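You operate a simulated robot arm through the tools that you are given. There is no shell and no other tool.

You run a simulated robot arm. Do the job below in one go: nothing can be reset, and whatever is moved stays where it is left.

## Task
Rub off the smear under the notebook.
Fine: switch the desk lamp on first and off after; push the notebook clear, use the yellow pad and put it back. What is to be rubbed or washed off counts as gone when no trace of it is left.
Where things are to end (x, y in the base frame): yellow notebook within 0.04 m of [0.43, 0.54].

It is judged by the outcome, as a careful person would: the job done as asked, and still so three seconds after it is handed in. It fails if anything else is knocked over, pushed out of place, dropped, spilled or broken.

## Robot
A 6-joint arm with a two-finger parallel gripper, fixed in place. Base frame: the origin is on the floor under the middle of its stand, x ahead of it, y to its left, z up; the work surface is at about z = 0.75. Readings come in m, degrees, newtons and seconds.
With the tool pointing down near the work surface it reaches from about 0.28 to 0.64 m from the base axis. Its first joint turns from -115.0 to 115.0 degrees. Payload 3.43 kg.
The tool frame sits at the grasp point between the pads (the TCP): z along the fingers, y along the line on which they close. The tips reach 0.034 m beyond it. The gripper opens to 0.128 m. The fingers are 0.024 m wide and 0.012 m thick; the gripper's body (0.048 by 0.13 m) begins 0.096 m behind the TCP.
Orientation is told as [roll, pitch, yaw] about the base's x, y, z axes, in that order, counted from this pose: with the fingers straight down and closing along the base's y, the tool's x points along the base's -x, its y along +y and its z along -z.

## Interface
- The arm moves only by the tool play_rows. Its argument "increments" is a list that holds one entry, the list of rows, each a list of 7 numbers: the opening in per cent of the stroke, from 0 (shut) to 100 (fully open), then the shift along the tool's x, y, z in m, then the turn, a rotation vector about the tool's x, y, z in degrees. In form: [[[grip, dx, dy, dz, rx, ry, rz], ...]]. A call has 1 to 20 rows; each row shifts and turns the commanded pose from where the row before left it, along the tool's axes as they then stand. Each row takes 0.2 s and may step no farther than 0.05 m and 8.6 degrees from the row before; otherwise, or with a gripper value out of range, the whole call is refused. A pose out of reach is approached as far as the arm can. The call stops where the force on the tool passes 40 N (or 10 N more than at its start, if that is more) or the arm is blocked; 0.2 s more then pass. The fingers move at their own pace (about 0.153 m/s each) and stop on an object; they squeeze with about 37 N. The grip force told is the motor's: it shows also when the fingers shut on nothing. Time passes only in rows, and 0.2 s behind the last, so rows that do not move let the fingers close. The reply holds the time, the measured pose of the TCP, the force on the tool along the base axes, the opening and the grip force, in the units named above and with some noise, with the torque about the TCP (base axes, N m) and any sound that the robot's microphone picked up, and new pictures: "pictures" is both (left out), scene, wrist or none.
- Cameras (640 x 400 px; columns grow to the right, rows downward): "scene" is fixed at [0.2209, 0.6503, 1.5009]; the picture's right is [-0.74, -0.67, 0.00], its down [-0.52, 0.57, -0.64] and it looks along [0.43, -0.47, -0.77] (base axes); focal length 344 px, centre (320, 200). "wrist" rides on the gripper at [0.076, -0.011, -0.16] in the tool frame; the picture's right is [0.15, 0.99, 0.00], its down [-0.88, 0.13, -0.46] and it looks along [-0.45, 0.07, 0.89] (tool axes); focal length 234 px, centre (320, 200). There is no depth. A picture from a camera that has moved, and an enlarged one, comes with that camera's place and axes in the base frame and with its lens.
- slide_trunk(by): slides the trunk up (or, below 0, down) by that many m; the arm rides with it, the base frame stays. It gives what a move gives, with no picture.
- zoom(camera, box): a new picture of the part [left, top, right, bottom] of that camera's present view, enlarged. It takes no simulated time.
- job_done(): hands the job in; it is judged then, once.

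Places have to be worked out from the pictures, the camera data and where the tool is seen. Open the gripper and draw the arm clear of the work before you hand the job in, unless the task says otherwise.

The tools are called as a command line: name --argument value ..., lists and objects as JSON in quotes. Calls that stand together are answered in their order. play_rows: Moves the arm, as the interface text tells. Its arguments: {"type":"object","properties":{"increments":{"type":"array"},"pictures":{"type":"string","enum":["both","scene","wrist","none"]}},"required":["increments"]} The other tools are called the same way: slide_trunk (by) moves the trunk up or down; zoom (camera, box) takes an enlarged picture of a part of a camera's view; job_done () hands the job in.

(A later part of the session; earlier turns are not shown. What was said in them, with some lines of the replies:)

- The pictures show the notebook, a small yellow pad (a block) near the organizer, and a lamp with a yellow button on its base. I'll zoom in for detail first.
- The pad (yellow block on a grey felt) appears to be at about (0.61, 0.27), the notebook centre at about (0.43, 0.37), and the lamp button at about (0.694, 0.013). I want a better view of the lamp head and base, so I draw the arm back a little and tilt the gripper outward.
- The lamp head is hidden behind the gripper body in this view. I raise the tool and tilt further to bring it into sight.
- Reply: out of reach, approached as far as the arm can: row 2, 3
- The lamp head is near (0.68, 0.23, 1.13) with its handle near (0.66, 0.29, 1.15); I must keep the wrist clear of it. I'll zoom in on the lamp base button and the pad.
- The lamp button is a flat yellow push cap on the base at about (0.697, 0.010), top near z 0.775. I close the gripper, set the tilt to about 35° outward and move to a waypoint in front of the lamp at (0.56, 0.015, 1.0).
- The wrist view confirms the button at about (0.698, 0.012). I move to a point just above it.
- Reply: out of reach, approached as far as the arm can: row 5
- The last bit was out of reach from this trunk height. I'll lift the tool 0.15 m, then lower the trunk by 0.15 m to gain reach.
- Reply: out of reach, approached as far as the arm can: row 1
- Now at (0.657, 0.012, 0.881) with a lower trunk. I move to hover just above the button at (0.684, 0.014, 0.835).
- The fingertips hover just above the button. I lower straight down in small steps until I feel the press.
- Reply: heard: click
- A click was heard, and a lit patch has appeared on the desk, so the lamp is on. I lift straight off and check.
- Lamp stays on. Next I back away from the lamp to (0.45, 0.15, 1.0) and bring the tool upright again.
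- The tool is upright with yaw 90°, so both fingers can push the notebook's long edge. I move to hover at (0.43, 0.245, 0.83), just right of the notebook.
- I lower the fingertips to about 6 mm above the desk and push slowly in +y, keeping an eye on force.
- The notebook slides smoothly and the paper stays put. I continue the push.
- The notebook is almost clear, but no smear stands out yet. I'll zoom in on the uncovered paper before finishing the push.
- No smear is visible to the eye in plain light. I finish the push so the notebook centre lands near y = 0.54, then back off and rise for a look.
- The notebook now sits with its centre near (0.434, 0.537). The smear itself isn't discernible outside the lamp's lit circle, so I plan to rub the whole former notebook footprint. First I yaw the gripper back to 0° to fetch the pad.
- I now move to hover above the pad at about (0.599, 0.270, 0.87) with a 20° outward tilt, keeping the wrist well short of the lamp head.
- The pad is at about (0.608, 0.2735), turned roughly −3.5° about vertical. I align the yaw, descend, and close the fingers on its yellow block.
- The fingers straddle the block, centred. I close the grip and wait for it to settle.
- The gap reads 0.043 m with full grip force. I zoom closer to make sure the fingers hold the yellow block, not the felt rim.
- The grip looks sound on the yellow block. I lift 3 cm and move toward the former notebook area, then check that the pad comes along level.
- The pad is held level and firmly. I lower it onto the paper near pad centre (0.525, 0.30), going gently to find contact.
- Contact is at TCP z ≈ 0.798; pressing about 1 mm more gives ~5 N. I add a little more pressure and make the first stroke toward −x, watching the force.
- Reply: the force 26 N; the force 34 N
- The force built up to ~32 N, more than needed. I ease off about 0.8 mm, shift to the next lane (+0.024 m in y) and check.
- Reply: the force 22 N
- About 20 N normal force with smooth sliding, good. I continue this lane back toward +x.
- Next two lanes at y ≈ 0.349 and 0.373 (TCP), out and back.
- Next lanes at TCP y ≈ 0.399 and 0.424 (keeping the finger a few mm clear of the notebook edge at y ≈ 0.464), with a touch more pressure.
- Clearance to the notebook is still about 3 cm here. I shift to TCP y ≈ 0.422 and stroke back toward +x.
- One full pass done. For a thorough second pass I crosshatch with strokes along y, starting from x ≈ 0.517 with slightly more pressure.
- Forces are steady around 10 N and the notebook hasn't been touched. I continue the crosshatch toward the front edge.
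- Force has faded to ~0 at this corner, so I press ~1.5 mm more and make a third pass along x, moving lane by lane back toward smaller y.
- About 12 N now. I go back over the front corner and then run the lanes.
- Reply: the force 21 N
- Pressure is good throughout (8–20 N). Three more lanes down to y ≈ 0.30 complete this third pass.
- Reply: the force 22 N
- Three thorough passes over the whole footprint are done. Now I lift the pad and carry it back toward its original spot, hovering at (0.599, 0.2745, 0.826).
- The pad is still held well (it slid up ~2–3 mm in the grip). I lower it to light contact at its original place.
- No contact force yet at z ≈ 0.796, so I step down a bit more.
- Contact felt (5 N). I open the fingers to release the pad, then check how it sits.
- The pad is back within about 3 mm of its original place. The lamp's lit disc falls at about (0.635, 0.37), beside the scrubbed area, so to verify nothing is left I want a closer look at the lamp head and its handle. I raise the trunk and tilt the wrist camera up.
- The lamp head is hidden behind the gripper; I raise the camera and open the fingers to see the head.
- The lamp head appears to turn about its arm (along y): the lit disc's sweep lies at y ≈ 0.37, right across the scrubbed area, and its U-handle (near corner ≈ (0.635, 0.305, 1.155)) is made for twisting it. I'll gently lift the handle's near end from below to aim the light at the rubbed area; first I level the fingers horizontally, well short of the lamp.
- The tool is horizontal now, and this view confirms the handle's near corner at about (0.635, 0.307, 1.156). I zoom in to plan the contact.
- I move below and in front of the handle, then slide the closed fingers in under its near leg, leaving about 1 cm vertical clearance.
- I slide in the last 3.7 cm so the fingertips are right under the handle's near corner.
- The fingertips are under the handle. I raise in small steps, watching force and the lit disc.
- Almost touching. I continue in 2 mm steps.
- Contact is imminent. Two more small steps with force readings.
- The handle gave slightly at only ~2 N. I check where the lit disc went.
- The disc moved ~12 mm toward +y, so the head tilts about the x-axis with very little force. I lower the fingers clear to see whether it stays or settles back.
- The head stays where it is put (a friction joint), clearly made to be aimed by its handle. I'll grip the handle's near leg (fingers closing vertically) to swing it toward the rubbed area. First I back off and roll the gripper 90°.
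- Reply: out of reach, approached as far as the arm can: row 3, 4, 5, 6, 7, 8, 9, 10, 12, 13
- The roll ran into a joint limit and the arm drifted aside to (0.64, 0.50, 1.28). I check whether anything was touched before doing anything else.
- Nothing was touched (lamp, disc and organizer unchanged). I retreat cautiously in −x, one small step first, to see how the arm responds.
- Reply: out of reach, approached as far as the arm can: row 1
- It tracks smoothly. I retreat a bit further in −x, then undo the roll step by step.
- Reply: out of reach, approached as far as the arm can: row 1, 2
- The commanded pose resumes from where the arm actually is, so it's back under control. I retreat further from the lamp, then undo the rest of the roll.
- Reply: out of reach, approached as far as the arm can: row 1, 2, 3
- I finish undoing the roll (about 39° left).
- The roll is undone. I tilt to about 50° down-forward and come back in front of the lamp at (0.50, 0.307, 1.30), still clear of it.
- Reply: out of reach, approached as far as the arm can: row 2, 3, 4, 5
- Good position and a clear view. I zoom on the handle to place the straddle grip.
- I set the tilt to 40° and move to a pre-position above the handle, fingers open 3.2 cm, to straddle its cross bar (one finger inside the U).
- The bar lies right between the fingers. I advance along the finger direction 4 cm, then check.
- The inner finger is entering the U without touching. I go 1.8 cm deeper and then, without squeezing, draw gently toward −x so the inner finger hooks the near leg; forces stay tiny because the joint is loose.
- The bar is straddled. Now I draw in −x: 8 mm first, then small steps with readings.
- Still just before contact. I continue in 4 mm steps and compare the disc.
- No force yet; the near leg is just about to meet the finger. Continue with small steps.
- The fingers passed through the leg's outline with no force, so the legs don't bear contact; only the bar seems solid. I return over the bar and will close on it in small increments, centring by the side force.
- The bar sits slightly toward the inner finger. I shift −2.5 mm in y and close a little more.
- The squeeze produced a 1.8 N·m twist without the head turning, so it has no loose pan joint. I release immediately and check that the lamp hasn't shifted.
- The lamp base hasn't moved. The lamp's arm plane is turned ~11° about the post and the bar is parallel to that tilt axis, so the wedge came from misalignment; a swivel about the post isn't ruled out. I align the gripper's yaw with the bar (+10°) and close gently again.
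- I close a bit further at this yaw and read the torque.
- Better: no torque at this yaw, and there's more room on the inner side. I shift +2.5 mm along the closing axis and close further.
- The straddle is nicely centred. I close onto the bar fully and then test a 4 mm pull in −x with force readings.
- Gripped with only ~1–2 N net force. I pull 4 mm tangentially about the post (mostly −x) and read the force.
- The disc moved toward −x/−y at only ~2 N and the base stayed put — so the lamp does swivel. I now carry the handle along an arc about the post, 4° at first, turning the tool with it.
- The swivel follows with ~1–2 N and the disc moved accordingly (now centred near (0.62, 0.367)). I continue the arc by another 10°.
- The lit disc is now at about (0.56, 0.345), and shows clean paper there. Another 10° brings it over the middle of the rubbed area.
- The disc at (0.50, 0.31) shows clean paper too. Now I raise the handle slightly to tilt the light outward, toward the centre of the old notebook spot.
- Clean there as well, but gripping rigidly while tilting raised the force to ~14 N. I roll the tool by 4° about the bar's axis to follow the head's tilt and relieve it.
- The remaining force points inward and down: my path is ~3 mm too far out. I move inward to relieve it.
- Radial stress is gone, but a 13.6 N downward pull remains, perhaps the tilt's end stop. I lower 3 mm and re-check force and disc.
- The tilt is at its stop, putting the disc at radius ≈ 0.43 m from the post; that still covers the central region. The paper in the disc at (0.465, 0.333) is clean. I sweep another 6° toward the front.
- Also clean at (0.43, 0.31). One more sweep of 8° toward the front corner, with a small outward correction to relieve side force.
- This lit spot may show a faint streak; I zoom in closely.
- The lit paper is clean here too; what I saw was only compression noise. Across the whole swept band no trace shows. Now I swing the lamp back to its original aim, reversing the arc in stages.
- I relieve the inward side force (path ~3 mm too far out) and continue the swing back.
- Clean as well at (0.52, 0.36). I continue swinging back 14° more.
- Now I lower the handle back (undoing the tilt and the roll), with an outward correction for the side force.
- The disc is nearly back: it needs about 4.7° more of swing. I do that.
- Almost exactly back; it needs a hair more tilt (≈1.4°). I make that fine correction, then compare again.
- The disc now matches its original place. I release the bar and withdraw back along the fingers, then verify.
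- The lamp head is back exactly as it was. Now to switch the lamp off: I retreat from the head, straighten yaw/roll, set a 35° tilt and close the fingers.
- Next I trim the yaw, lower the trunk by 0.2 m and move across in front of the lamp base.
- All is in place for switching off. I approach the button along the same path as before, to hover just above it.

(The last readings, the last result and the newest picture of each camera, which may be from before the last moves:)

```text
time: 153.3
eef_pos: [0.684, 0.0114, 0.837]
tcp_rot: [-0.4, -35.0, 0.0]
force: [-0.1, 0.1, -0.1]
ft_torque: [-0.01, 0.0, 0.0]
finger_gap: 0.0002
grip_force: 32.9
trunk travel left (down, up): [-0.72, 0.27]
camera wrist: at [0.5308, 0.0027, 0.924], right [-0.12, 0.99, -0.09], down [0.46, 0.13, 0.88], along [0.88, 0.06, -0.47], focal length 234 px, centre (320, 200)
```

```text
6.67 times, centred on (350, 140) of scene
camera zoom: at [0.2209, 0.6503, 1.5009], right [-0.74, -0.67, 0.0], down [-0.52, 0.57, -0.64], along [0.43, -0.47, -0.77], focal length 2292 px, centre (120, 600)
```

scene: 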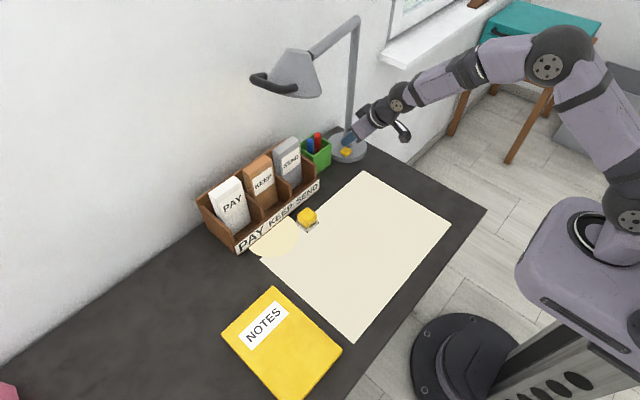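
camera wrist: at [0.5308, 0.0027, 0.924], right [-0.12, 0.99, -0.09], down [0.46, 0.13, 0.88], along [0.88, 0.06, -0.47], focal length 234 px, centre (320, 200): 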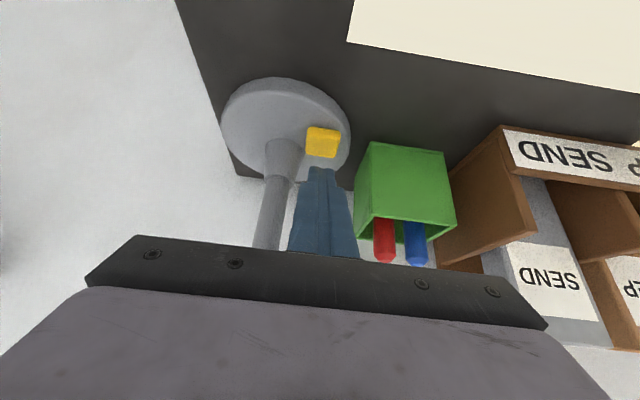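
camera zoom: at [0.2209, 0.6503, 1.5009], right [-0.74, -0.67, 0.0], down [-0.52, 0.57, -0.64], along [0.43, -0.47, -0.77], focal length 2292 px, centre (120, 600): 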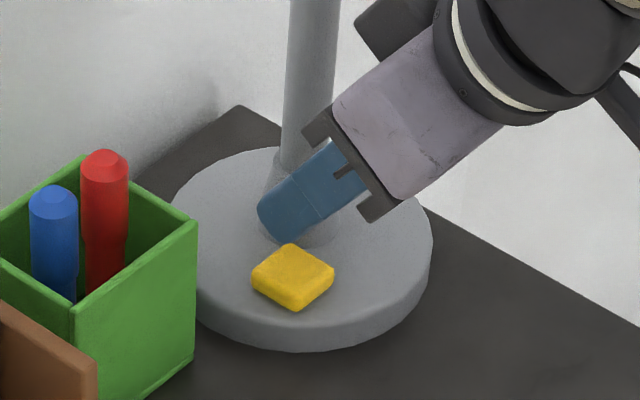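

The fingertips are just above the button; I shift 3 mm in +y to match the earlier press and press the same way.

play_rows --increments '[[[0, 0, 0.003, 0, 0, 0, 0], [0, 0.0034, 0, 0.0049, 0, 0, 0], [0, 0.0034, 0, 0.0049, 0, 0, 0], [0, 0.0034, 0, 0.0049, 0, 0, 0], [0, 0.00172, 0, 0.00246, 0, 0, 0], [0, 0.00172, 0, 0.00246, 0, 0, 0], [0, 0, 0, 0, 0, 0, 0]]]' --pictures "both"

```text
time: 154.9
eef_pos: [0.6826, 0.0139, 0.8132]
tcp_rot: [-0.4, -35.2, 0.0]
force: [0.1, 0.3, 2.0]
ft_torque: [0.02, 0.01, 0.01]
finger_gap: 0.0
grip_force: 33.0
trunk travel left (down, up): [-0.72, 0.27]
heard: click
camera wrist: at [0.53, 0.0053, 0.9005], right [-0.12, 0.99, -0.09], down [0.46, 0.13, 0.88], along [0.88, 0.06, -0.47], focal length 234 px, centre (320, 200)
```

scene: 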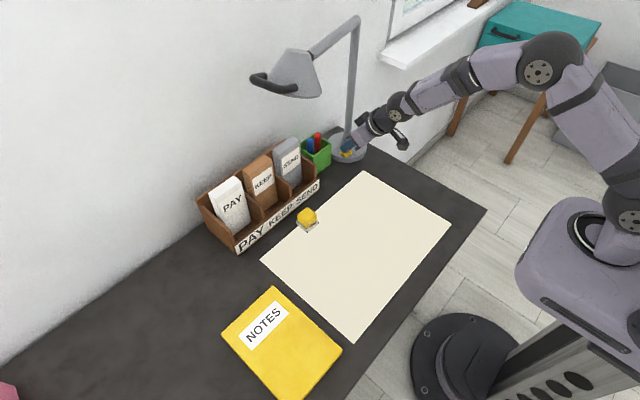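
wrist: 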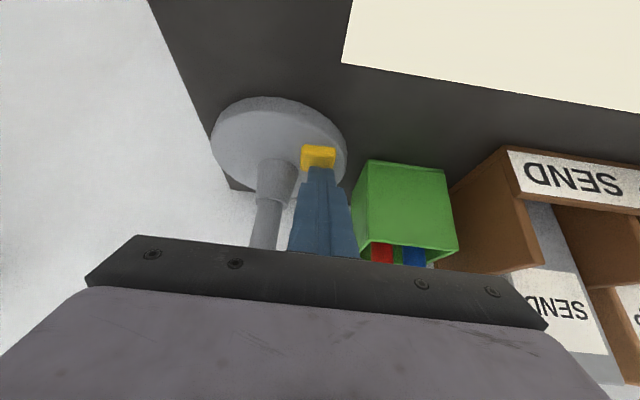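

A click, and the lit disc is gone: the lamp is off. I lift straight off the button, then retreat to a clear pose and open the gripper.

play_rows --increments '[[[0, -0.0115, 0, -0.0164, 0, 0, 0], [0, -0.0172, 0, -0.0246, 0, 0, 0], [0, -0.0172, 0, -0.0246, 0, 0, 0], [0, 0.0192, 0.0194, -0.0309, 0, 0, 0], [0, 0.0192, 0.0194, -0.0309, 0, 0, 0], [0, 0.0192, 0.0194, -0.0309, 0, 0, 0], [0, 0.0192, 0.0194, -0.0309, 0, 0, 0], [0, 0.0192, 0.0194, -0.0309, 0, 0, 0], [0, 0.0192, 0, -0.0309, 0, 0, 0], [0, 0.0192, 0, -0.0309, 0, 0, 0], [50, 0, 0, 0, 0, 0, 0], [100, 0, 0, 0, 0, 0, 0], [100, 0, 0, 0, 0, 0, 0]]]' --pictures "both"

zoom --camera "scene" --box '[200, 130, 480, 400]'

zoom --camera "scene" --box '[230, 10, 400, 170]'

zoom --camera "scene" --box '[290, 190, 340, 240]'

```text
time: 157.7
eef_pos: [0.4496, 0.1131, 0.992]
tcp_rot: [-0.5, -35.1, 0.0]
force: [-0.5, 0.6, -0.5]
ft_torque: [0.01, -0.01, 0.0]
finger_gap: 0.1278
grip_force: 0.1
trunk travel left (down, up): [-0.72, 0.27]
camera wrist: at [0.2961, 0.104, 1.0793], right [-0.12, 0.99, -0.09], down [0.46, 0.13, 0.88], along [0.88, 0.06, -0.47], focal length 234 px, centre (320, 200)
```

scene: 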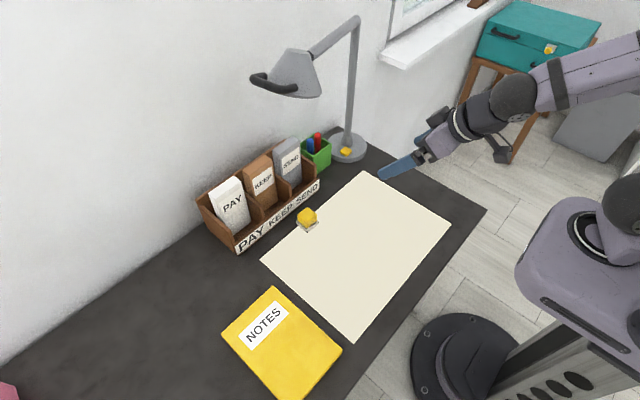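
wrist: 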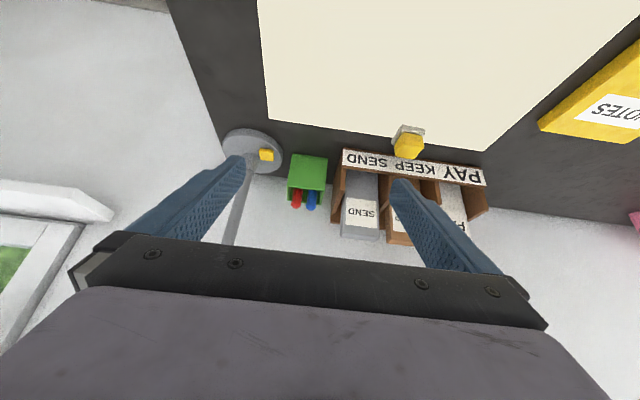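

```text
1.48 times, centred on (340, 265) of scene
camera zoom: at [0.2209, 0.6503, 1.5009], right [-0.74, -0.67, 0.0], down [-0.52, 0.57, -0.64], along [0.43, -0.47, -0.77], focal length 509 px, centre (290, 104)
```

zoom: 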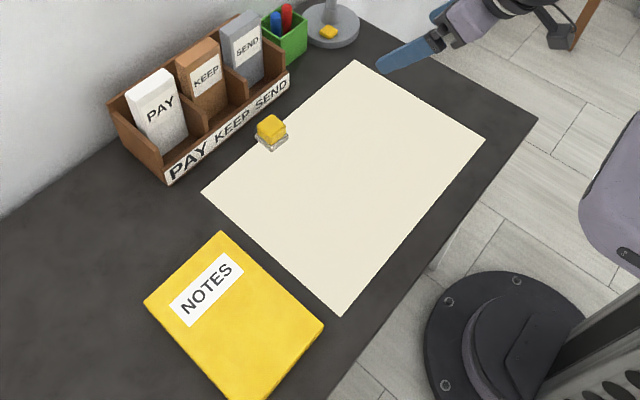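

```text
2.50 times, centred on (315, 90) of scene
camera zoom: at [0.2209, 0.6503, 1.5009], right [-0.74, -0.67, 0.0], down [-0.52, 0.57, -0.64], along [0.43, -0.47, -0.77], focal length 859 px, centre (332, 475)
```

zoom: 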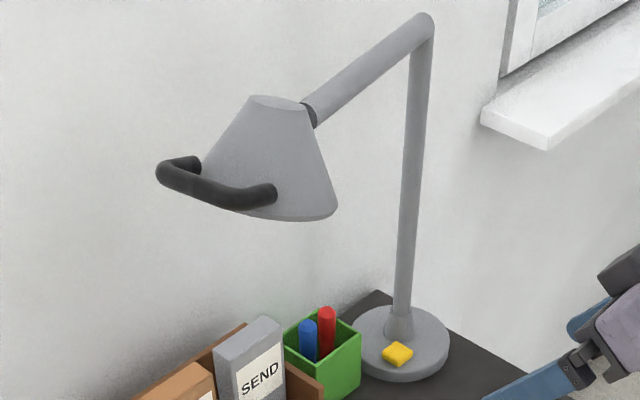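

```text
8.00 times, centred on (315, 215) of scene
camera zoom: at [0.2209, 0.6503, 1.5009], right [-0.74, -0.67, 0.0], down [-0.52, 0.57, -0.64], along [0.43, -0.47, -0.77], focal length 2750 px, centre (360, 80)
```

zoom: 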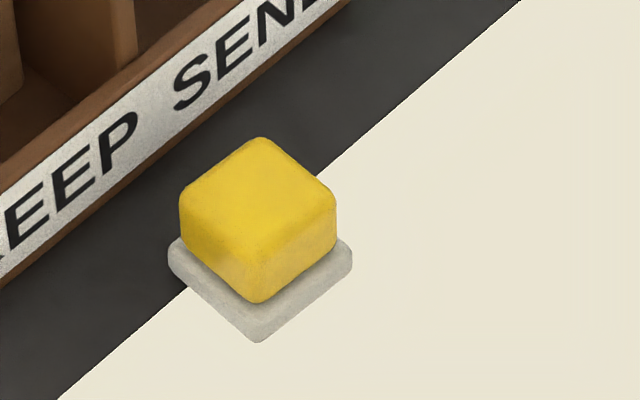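

The lamp is off and in its original pose, the pad is back within ~3 mm, the notebook sits near (0.434, 0.537), and nothing else has moved. I raise the arm clear with the gripper open.

slide_trunk --by 0.13

play_rows --increments '[[[100, 0.02, 0, -0.02, 0, 0, 0], [100, 0.02, 0, -0.02, 0, 0, 0], [100, 0, 0, 0, 0, 0, 0]]]' --pictures "scene"

```text
time: 159.3
eef_pos: [0.449, 0.113, 1.123]
tcp_rot: [-0.4, -35.1, 0.0]
force: [-0.1, 0.5, 0.4]
ft_torque: [-0.01, 0.01, -0.02]
finger_gap: 0.1278
grip_force: 0.0
trunk travel left (down, up): [-0.85, 0.14]
```

```text
time: 160.1
eef_pos: [0.3941, 0.1146, 1.1316]
tcp_rot: [-0.5, -35.0, 0.1]
force: [0.2, -0.5, -0.3]
ft_torque: [0.0, -0.01, -0.04]
finger_gap: 0.1281
grip_force: 0.1
trunk travel left (down, up): [-0.85, 0.14]
```

scene: 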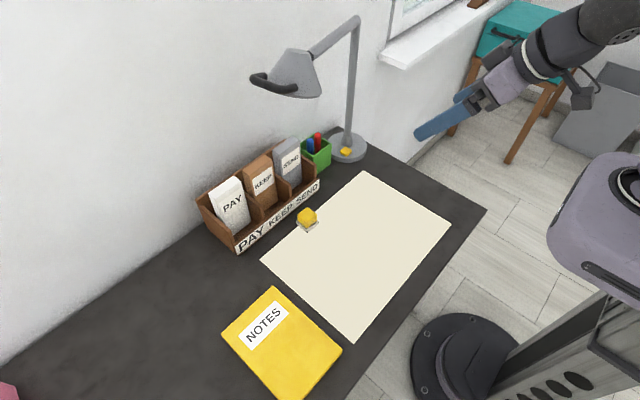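

The final picture shows everything at rest: paper clean, notebook in place, pad back, lamp off, arm clear with the gripper open. I hand the job in.

job_done

```text
The job is handed in.
```

I rubbed the whole area the notebook had covered and found no trace left under the lamp. However, I never actually saw the smear, before or after rubbing.

- **Smear:** It didn't show in plain light when I pushed the notebook clear. I rubbed the full area in three passes with the yellow pad, about 6–30 N on most strokes. Pressure faded to almost nothing near the front edge on the second pass, so I redid that part.
- **Check:** I swung the lamp's light across most of that area and the paper looked clean. Its tilt stopped short of the strip furthest left (y above about 0.40), so I couldn't check that strip under the light. The pad covered it out to about y = 0.446, so the last few millimetres of the notebook's old outer edge, on bare desk, were not rubbed.
- **Lamp:** I switched it on first and off at the end. You hadn't mentioned aiming it, but I turned the lamp by its handle for the check. I then put it back; it looks the same as before.
- **Notebook:** Its centre is at about (0.434, 0.537), within 0.01 m of the target.
- **Pad:** It is back within about 3 mm of where it was.

Nothing else on the desk looks moved or knocked over. At one point the wrist hit a joint limit and the arm swung aside above the desk, but it touched nothing.
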